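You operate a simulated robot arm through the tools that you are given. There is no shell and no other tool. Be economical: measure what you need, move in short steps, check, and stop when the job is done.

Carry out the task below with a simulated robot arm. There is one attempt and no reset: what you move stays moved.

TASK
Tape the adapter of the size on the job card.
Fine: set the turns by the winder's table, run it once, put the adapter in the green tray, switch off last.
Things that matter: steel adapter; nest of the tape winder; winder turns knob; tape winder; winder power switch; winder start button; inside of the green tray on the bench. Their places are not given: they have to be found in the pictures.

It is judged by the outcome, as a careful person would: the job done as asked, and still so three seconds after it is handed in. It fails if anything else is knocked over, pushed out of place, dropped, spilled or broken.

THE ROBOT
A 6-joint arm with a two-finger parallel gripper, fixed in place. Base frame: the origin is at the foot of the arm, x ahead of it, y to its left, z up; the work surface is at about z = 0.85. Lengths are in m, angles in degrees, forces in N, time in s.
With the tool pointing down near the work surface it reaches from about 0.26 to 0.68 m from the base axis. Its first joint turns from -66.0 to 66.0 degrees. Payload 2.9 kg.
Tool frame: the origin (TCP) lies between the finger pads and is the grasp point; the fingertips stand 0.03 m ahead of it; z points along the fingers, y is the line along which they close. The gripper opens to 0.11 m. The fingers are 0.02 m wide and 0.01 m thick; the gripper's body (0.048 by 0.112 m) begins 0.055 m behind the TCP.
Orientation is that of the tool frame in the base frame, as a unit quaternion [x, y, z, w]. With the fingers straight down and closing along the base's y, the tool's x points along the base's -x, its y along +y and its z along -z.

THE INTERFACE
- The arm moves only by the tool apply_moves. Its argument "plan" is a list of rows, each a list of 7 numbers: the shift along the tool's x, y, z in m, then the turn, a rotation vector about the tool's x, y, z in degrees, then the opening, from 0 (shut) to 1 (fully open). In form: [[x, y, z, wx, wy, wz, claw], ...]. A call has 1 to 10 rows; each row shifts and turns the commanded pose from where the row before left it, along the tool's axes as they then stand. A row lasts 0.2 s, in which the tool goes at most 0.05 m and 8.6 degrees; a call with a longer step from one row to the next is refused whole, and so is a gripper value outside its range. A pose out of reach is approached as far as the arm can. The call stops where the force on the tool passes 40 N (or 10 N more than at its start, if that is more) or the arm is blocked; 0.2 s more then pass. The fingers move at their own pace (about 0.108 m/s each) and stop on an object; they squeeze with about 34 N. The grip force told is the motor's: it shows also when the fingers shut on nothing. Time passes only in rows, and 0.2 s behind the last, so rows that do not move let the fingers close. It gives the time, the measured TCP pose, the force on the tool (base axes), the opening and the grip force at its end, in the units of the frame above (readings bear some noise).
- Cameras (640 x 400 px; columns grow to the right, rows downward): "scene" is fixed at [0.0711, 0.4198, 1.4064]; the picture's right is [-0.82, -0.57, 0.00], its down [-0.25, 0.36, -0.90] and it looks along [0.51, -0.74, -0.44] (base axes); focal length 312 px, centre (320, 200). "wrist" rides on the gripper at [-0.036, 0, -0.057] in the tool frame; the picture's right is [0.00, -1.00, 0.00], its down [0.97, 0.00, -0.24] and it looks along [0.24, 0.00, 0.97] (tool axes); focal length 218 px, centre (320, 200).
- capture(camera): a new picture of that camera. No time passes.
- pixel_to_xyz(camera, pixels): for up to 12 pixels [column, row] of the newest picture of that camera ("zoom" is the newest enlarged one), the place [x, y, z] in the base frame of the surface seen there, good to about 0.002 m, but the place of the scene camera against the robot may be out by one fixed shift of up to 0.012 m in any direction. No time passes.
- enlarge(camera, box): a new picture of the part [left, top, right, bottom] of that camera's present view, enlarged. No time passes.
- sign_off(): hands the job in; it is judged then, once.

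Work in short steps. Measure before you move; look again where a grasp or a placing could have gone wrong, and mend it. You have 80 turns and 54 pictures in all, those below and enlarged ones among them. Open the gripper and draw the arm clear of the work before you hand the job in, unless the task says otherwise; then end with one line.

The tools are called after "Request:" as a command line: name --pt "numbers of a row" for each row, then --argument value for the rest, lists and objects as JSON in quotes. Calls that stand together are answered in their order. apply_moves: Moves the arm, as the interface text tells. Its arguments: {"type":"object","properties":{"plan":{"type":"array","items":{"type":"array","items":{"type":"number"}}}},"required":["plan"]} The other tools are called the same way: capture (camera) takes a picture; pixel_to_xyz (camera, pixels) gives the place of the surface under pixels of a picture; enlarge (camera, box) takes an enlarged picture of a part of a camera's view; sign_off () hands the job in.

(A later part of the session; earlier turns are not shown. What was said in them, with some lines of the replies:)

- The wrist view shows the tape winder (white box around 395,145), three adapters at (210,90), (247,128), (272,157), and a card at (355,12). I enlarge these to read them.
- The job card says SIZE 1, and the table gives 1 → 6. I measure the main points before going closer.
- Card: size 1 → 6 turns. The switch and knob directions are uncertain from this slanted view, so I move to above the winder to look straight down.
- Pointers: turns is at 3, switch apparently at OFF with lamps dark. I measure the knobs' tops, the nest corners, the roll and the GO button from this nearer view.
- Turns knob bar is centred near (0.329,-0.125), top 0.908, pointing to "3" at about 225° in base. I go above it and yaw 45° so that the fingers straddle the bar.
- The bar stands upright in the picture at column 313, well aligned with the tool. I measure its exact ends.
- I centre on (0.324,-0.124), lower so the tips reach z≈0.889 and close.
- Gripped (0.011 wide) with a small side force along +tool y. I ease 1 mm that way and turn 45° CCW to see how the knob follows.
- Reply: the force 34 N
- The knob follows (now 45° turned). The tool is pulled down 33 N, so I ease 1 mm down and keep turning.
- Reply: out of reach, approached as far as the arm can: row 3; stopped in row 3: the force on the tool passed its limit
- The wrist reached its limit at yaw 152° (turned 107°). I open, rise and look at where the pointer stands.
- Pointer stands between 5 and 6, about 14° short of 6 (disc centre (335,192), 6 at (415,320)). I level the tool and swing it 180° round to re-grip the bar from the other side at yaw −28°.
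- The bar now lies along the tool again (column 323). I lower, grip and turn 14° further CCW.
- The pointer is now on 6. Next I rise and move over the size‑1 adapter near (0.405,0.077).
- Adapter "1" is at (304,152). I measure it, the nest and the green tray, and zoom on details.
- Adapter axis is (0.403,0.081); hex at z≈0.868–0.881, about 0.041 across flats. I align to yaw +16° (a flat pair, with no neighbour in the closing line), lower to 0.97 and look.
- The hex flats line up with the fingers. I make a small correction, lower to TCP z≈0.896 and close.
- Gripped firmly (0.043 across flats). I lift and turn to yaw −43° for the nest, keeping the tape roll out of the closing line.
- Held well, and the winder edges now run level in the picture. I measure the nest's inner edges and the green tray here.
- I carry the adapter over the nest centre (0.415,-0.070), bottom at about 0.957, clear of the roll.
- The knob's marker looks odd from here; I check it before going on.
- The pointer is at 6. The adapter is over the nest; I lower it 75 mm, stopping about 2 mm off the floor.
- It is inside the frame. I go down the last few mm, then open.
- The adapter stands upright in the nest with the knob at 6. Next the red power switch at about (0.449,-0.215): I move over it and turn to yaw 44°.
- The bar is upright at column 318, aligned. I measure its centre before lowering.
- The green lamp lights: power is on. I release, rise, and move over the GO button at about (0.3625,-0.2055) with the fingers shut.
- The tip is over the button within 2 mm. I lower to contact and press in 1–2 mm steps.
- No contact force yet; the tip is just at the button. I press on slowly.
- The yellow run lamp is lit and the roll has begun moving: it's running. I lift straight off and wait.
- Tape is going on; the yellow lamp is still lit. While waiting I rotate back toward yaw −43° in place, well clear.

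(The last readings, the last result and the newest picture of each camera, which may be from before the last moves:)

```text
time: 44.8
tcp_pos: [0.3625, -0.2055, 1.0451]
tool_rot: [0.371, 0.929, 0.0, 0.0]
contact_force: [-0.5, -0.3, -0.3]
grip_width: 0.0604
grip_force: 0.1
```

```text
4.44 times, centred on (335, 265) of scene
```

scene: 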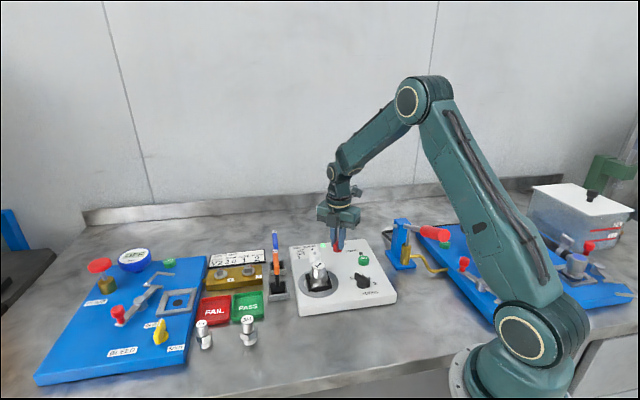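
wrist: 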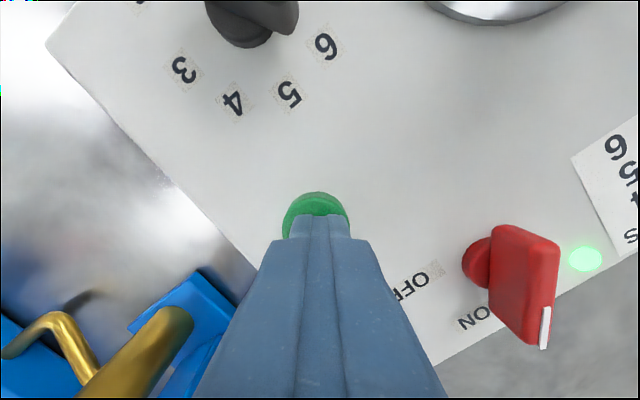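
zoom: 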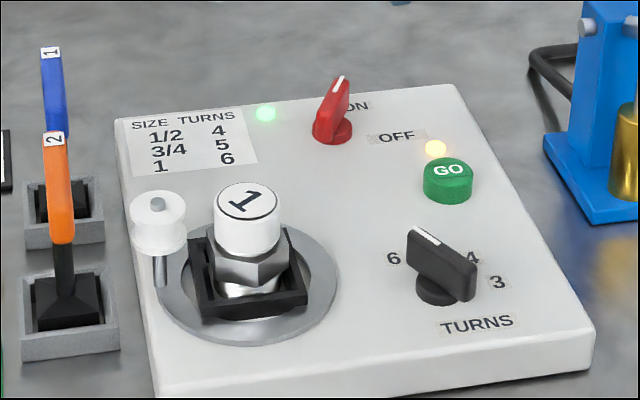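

Still running (yellow lit). I wait 4 s more.

Request:
apply_moves --pt "0 0 0 0 0 0 0.55" --pt "0 0 0 0 0 0 0.55" --pt "0 0 0 0 0 0 0.55" --pt "0 0 0 0 0 0 0.55" --pt "0 0 0 0 0 0 0.55" --pt "0 0 0 0 0 0 0.55" --pt "0 0 0 0 0 0 0.55" --pt "0 0 0 0 0 0 0.55" --pt "0 0 0 0 0 0 0.55" --pt "0 0 0 0 0 0 0.55"

Request:
apply_moves --pt "0 0 0 0 0 0 0.55" --pt "0 0 0 0 0 0 0.55" --pt "0 0 0 0 0 0 0.55" --pt "0 0 0 0 0 0 0.55" --pt "0 0 0 0 0 0 0.55" --pt "0 0 0 0 0 0 0.55" --pt "0 0 0 0 0 0 0.55" --pt "0 0 0 0 0 0 0.55" --pt "0 0 0 0 0 0 0.55" --pt "0 0 0 0 0 0 0.55"

Request:
enlarge --camera "scene" --box '[270, 220, 400, 310]'

```text
time: 47.0
tcp_pos: [0.3629, -0.2065, 1.0442]
tool_rot: [0.37, 0.929, -0.001, 0.0]
contact_force: [0.3, -0.6, -0.8]
grip_width: 0.0606
grip_force: 0.0
```

```text
time: 49.1
tcp_pos: [0.3625, -0.2054, 1.0435]
tool_rot: [0.37, 0.929, -0.001, -0.001]
contact_force: [-0.1, -0.1, 0.6]
grip_width: 0.0607
grip_force: 0.1
```

```text
4.44 times, centred on (335, 265) of scene
```

zoom: 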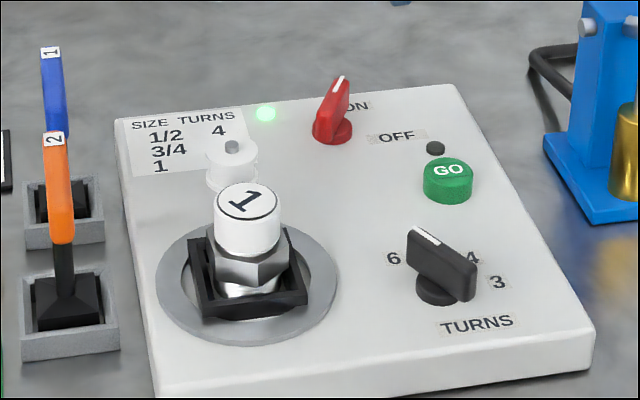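

The run is over: yellow lamp out, roll home, adapter taped. I go back over the nest.

Request:
apply_moves --pt "0.01375 0.0338 0 0 0 0 0.58" --pt "0.01375 0.0338 0 0 0 0 0.58" --pt "0.01375 0.0338 0 0 0 0 0.58" --pt "0.01375 0.0338 0 0 0 0 0.58" --pt "0 0 0.03 0 0 0 0.58" --pt "0 0 0 0 0 0 0.58"

Request:
capture --camera "wrist"

```text
time: 50.5
tcp_pos: [0.4161, -0.0687, 1.0128]
tool_rot: [0.369, 0.929, -0.001, 0.0]
contact_force: [-0.5, 0.1, 0.4]
grip_width: 0.0639
grip_force: 0.1
```

```text
13 pictures are left
```

wrist: 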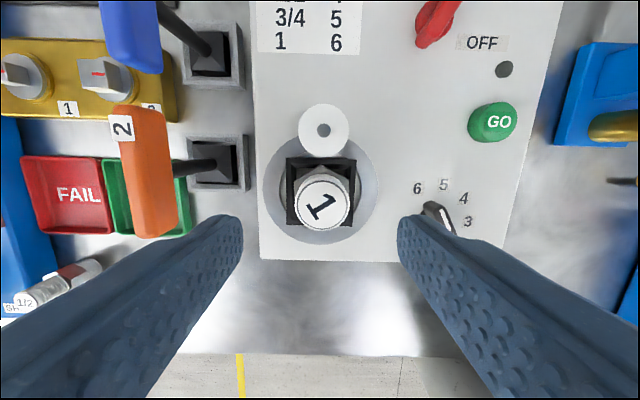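

The adapter is centred at column 322. I lower to TCP z≈0.925 and grip the hex.

Request:
apply_moves --pt "0 -0.0005 0.025 0 0 0 0.58" --pt "0 0 0.025 0 0 0 0.58" --pt "0 0 0.025 0 0 0 0.58" --pt "0 0 0.0125 0 0 0 0.58" --pt "0 0 0 0 0 0 0.2" --pt "0 0 0 0 0 0 0.2" --pt "0 0 0 0 0 0 0.2"

```text
time: 52.1
tcp_pos: [0.4141, -0.0689, 0.9265]
tool_rot: [0.369, 0.929, -0.002, -0.001]
contact_force: [-0.2, 0.5, 0.4]
grip_width: 0.0428
grip_force: 33.7
```

Gripped. I lift, and measure the levers beside the tray to plan a clear path.

Request:
apply_moves --pt "0 0 -0.025 0 0 0 0.2" --pt "0 0 -0.04 0 0 0 0.2" --pt "0 0 -0.03 0 0 0 0.2"

Request:
pixel_to_xyz --camera "wrist" --pixels '[[122, 128], [145, 150], [155, 225], [130, 115], [150, 50], [120, 10], [220, 162], [180, 220], [212, 52], [64, 180]]'

Request:
capture --camera "scene"

```text
time: 53.0
tcp_pos: [0.4156, -0.0695, 1.0228]
tool_rot: [0.37, 0.929, -0.003, -0.001]
contact_force: [-0.3, 0.0, -0.8]
grip_width: 0.0425
grip_force: 34.1
```

```text
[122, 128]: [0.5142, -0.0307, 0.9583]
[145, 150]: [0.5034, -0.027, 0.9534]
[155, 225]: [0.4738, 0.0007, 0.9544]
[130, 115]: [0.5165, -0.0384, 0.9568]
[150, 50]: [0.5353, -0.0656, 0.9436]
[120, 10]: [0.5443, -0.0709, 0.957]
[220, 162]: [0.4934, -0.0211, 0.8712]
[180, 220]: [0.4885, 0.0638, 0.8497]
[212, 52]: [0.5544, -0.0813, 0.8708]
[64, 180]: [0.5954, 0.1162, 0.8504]
```

```text
12 pictures are left
```

scene: 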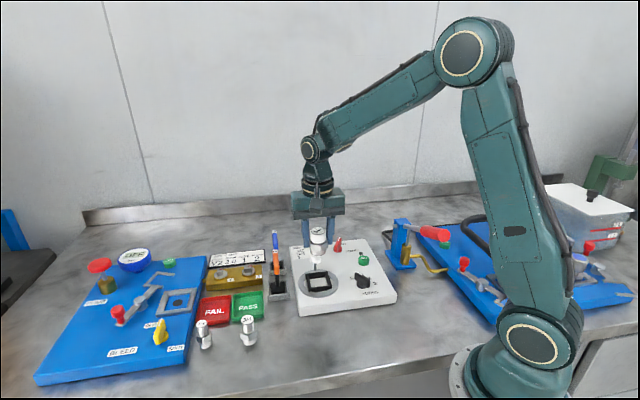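

Orange handle tops out at z≈0.958, 8 cm from the tray centre (0.522,0.063). I raise 4 cm, carry straight over to the tray, and turn so the gripper lies parallel to the handle.

Request:
apply_moves --pt "0 0 -0.04 0 0 0 0.2" --pt "0.0027 0.0338 0 0 0 0 0.2" --pt "0.0027 0.0338 0 0 0 0 0.2" --pt "0.0027 0.0338 0 0 0 0 0.2" --pt "0.0027 0.0338 0 0 0 0 0.2" --pt "0.0027 0.0338 0 0 0 0 0.2" --pt "0 0 0 0 0 -7.5 0.2" --pt "0 0 0 0 0 -7.5 0.2" --pt "0 0 0 0 0 -7.5 0.2" --pt "0 0 0 0 0 -7.5 0.2"

Request:
apply_moves --pt "0 0 0 0 0 -7.5 0.2" --pt "0 0 0 0 0 -7.5 0.2" --pt "0 0 0 0 0 -7.5 0.2" --pt "0 0 0 0 0 -7.5 0.2" --pt "0 0 0 0 0 -7.5 0.2" --pt "0 0 0 0 0 -7.5 0.2" --pt "0 0 0 0 0 -7.5 0.2" --pt "0 0 0 0 0 -7.5 0.2"

Request:
capture --camera "wrist"

Request:
enlarge --camera "scene" --box '[190, 180, 320, 340]'

```text
time: 55.1
tcp_pos: [0.5225, 0.0628, 1.0608]
tool_rot: [0.116, 0.993, -0.001, -0.001]
contact_force: [0.2, 1.0, -2.7]
grip_width: 0.0423
grip_force: 33.6
```

```text
time: 57.0
tcp_pos: [0.522, 0.0629, 1.0603]
tool_rot: [-0.397, 0.918, 0.001, -0.002]
contact_force: [-0.8, -0.7, -2.2]
grip_width: 0.0423
grip_force: 34.2
```

```text
11 pictures are left
```

wrist: 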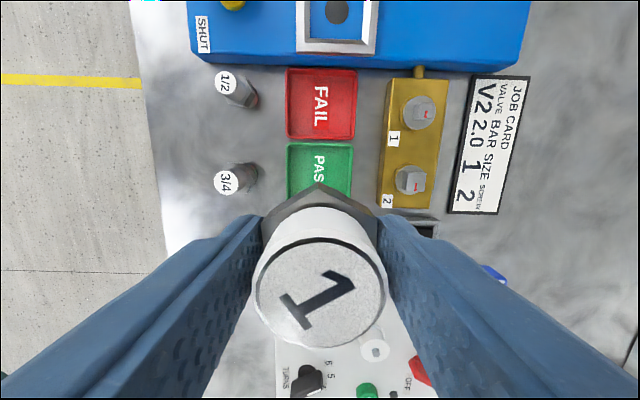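

```text
2.50 times, centred on (255, 260) of scene
```

zoom: 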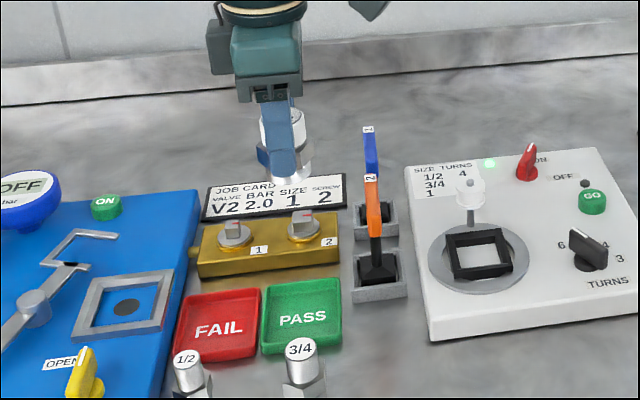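

The tray is centred on column 320. I verify its far edge to check the lengthwise position.

Request:
pixel_to_xyz --camera "wrist" --pixels '[[290, 146], [352, 146], [320, 146], [320, 154], [400, 205], [352, 190], [320, 175]]'

```text
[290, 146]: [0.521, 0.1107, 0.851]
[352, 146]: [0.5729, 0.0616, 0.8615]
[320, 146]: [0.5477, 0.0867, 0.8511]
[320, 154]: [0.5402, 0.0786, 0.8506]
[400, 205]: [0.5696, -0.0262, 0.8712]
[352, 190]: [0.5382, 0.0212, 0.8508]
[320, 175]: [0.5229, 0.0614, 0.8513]
```

Tray centre is (0.5235,0.063), floor 0.851. I lower the adapter to a few mm above the floor.

Request:
apply_moves --pt "0 0 0.036 0 0 0 0.2" --pt "0 0 0.036 0 0 0 0.2" --pt "0 0 0.036 0 0 0 0.2" --pt "0 0 0.03 0 0 0 0.2" --pt "0 0 0.012 0 0 0 0.2" --pt "0 0 0.006 0 0 0 0.2" --pt "0 0 0.002 0 0 0 0.2" --pt "0 0 0.002 0 0 0 0.2" --pt "0 0 0 0 0 0 0.2"

Request:
enlarge --camera "scene" --box '[190, 220, 320, 340]'

```text
time: 59.0
tcp_pos: [0.5202, 0.0617, 0.9012]
tool_rot: [-0.395, 0.918, -0.001, -0.002]
contact_force: [-0.6, -0.5, -2.1]
grip_width: 0.0427
grip_force: 34.1
```

```text
3.33 times, centred on (255, 280) of scene
```

zoom: 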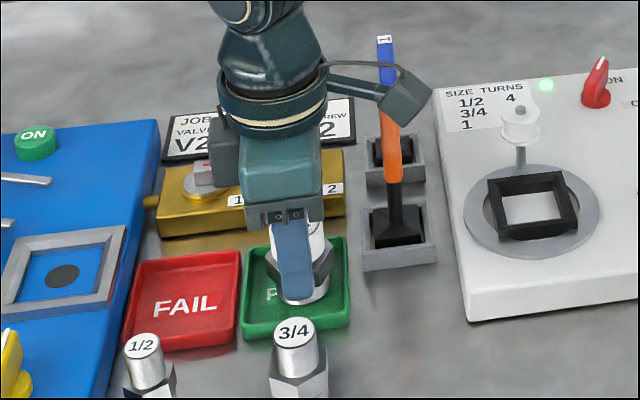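

Request:
apply_moves --pt "0 0 0.001 0 0 0 0.2" --pt "0 0 0.001 0 0 0 0.2" --pt "0 0 0.001 0 0 0 0.2" --pt "0 0 0 0 0 0 0.2"

```text
time: 60.0
tcp_pos: [0.5219, 0.062, 0.8964]
tool_rot: [-0.395, 0.919, 0.0, -0.002]
contact_force: [0.7, 0.5, -1.5]
grip_width: 0.0427
grip_force: 34.3
```

Request:
apply_moves --pt "0 0 0.0005 0 0 0 0.2" --pt "0 0 0 0 0 0 0.55" --pt "0 0 0 0 0 0 0.55" --pt "0 0 -0.025 0 0 0 0.55" --pt "0 0 -0.045 0 0 0 0.55" --pt "0 0 -0.045 0 0 0 0.55" --pt "0 0 -0.035 0 0 0 0.55"

Request:
enlarge --camera "scene" --box '[190, 220, 320, 340]'

```text
time: 61.5
tcp_pos: [0.5203, 0.0625, 1.0481]
tool_rot: [-0.396, 0.918, -0.001, -0.001]
contact_force: [0.3, -0.5, 0.1]
grip_width: 0.0605
grip_force: 0.0
```

```text
3.33 times, centred on (255, 280) of scene
```

zoom: 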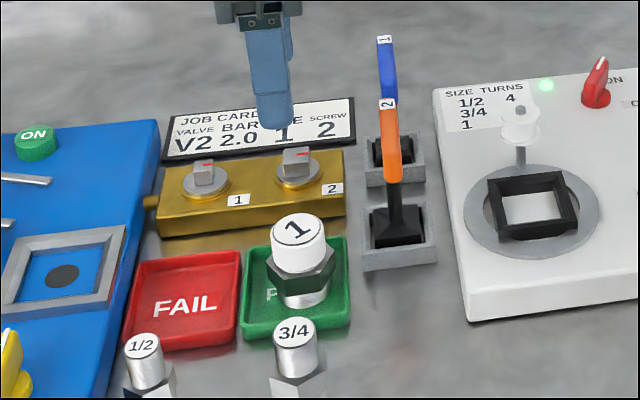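

The taped adapter stands in the green tray. Now I go back to the power switch at (0.451,-0.2155).

Request:
apply_moves --pt "0.0358 -0.01996 0 0 0 0 0.45" --pt "0.0358 -0.01996 0 0 0 0 0.45" --pt "0.0358 -0.01996 0 0 0 0 0.45" --pt "0.0358 -0.01996 0 0 0 0 0.45" --pt "0.0358 -0.01996 0 0 0 0 0.45" --pt "0.0358 -0.01996 0 0 0 0 0.45" --pt "0.0358 -0.01996 0 0 0 0 0.45"

Request:
apply_moves --pt "0 0 0.01 0 0 -7.2 0.45" --pt "0 0 0.01 0 0 -7.2 0.45" --pt "0 0 0.01 0 0 -7.2 0.45" --pt "0 0 0.01 0 0 -7.2 0.45" --pt "0 0 0.01 0 0 -7.2 0.45" --pt "0 0 0.01 0 0 -7.2 0.45" --pt "0 0 0.01 0 0 -7.2 0.45"

Request:
capture --camera "wrist"

```text
time: 63.1
tcp_pos: [0.4498, -0.2165, 1.0493]
tool_rot: [-0.396, 0.918, -0.001, 0.0]
contact_force: [0.0, -0.3, -0.7]
grip_width: 0.0496
grip_force: 0.0
```

```text
time: 64.8
tcp_pos: [0.4508, -0.2154, 0.9792]
tool_rot: [0.75, -0.661, 0.0, 0.001]
contact_force: [0.8, -0.2, 0.1]
grip_width: 0.0493
grip_force: 0.2
```

```text
7 pictures are left
```

wrist: 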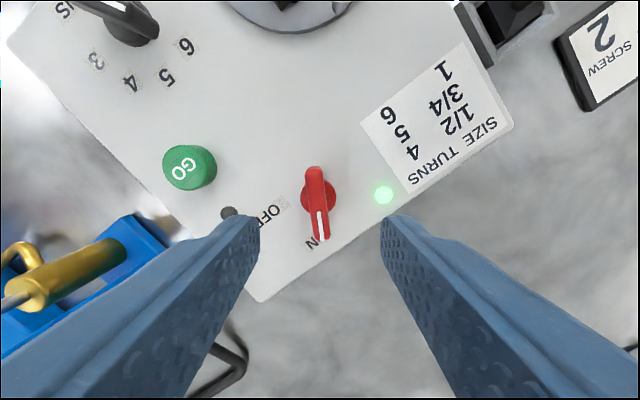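

The bar stands about 6° past the tool's line (detent at 60°), lamp lit. I align, lower, grip and turn 60° CW back to OFF.

Request:
apply_moves --pt "0 0.0005 0.02 0 0 -6 0.45" --pt "0 0 0.02 0 0 0 0.45" --pt "0 0 0.02 0 0 0 0.45" --pt "0 0 0 0 0 0 0.0" --pt "0 0 0 0 0 0 0.0" --pt "0 0 0 0 0 0 0.0"

Request:
apply_moves --pt "0 0 0 0 0 7.5 0.0" --pt "0 0 0 0 0 7.5 0.0" --pt "0 0 0 0 0 7.5 0.0" --pt "0 0 0 0 0 7.5 0.0" --pt "0 0 0 0 0 7.5 0.0" --pt "0 0 0 0 0 7.5 0.0" --pt "0 0 0 0 0 7.5 0.0" --pt "0 0 0 0 0 7 0.0"

Request:
capture --camera "wrist"

```text
time: 66.2
tcp_pos: [0.4487, -0.2169, 0.9169]
tool_rot: [0.783, -0.622, -0.001, 0.003]
contact_force: [-7.7, -0.3, 0.4]
grip_width: 0.011
grip_force: 44.2
```

```text
time: 68.0
tcp_pos: [0.4482, -0.2159, 0.9179]
tool_rot: [-0.371, 0.928, 0.0, -0.002]
contact_force: [-20.0, -0.7, -4.1]
grip_width: 0.0107
grip_force: 45.4
```

```text
6 pictures are left
```

wrist: 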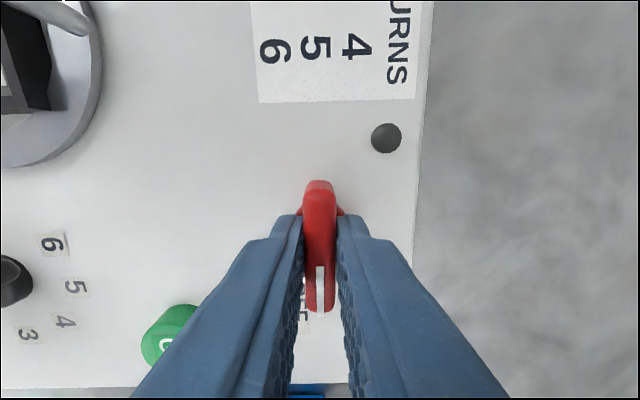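

The lamp is dark: power is off. I release, draw straight up clear and check everything once more.

Request:
apply_moves --pt "0 0 0 0 0 0 0.5" --pt "0 0 0 0 0 0 0.5" --pt "0 0 -0.03 0 0 0 0.5" --pt "0 0 -0.045 0 0 0 1" --pt "0 0 -0.045 0 0 0 1" --pt "0 0 -0.045 0 0 0 1" --pt "0 0 -0.04 0 0 0 1" --pt "0 0 0 0 0 0 1"

Request:
capture --camera "scene"

Request:
enlarge --camera "scene" --box '[200, 220, 400, 350]'

```text
time: 69.8
tcp_pos: [0.4491, -0.2144, 1.1238]
tool_rot: [-0.371, 0.929, -0.002, -0.001]
contact_force: [-0.4, -0.3, 0.9]
grip_width: 0.1102
grip_force: 0.0
```

```text
5 pictures are left
```

scene: 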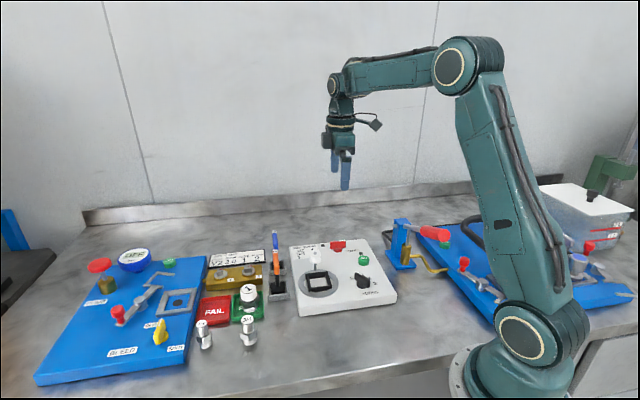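

```text
3.08 times, centred on (300, 285) of scene
```

zoom: 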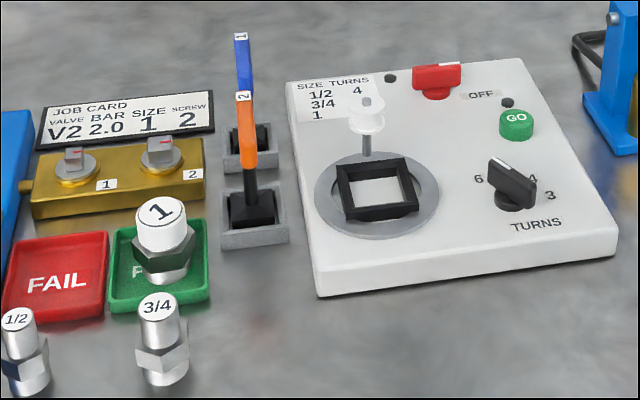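

The taped adapter is in the green tray, the switch is OFF with its lamps dark, nothing else was disturbed, and the arm is clear.

Request:
sign_off

```text
The job is handed in.
```

The size 1 adapter was taped at 6 turns in a single winder run and put in the green tray; the winder was switched off last and the job is handed in.
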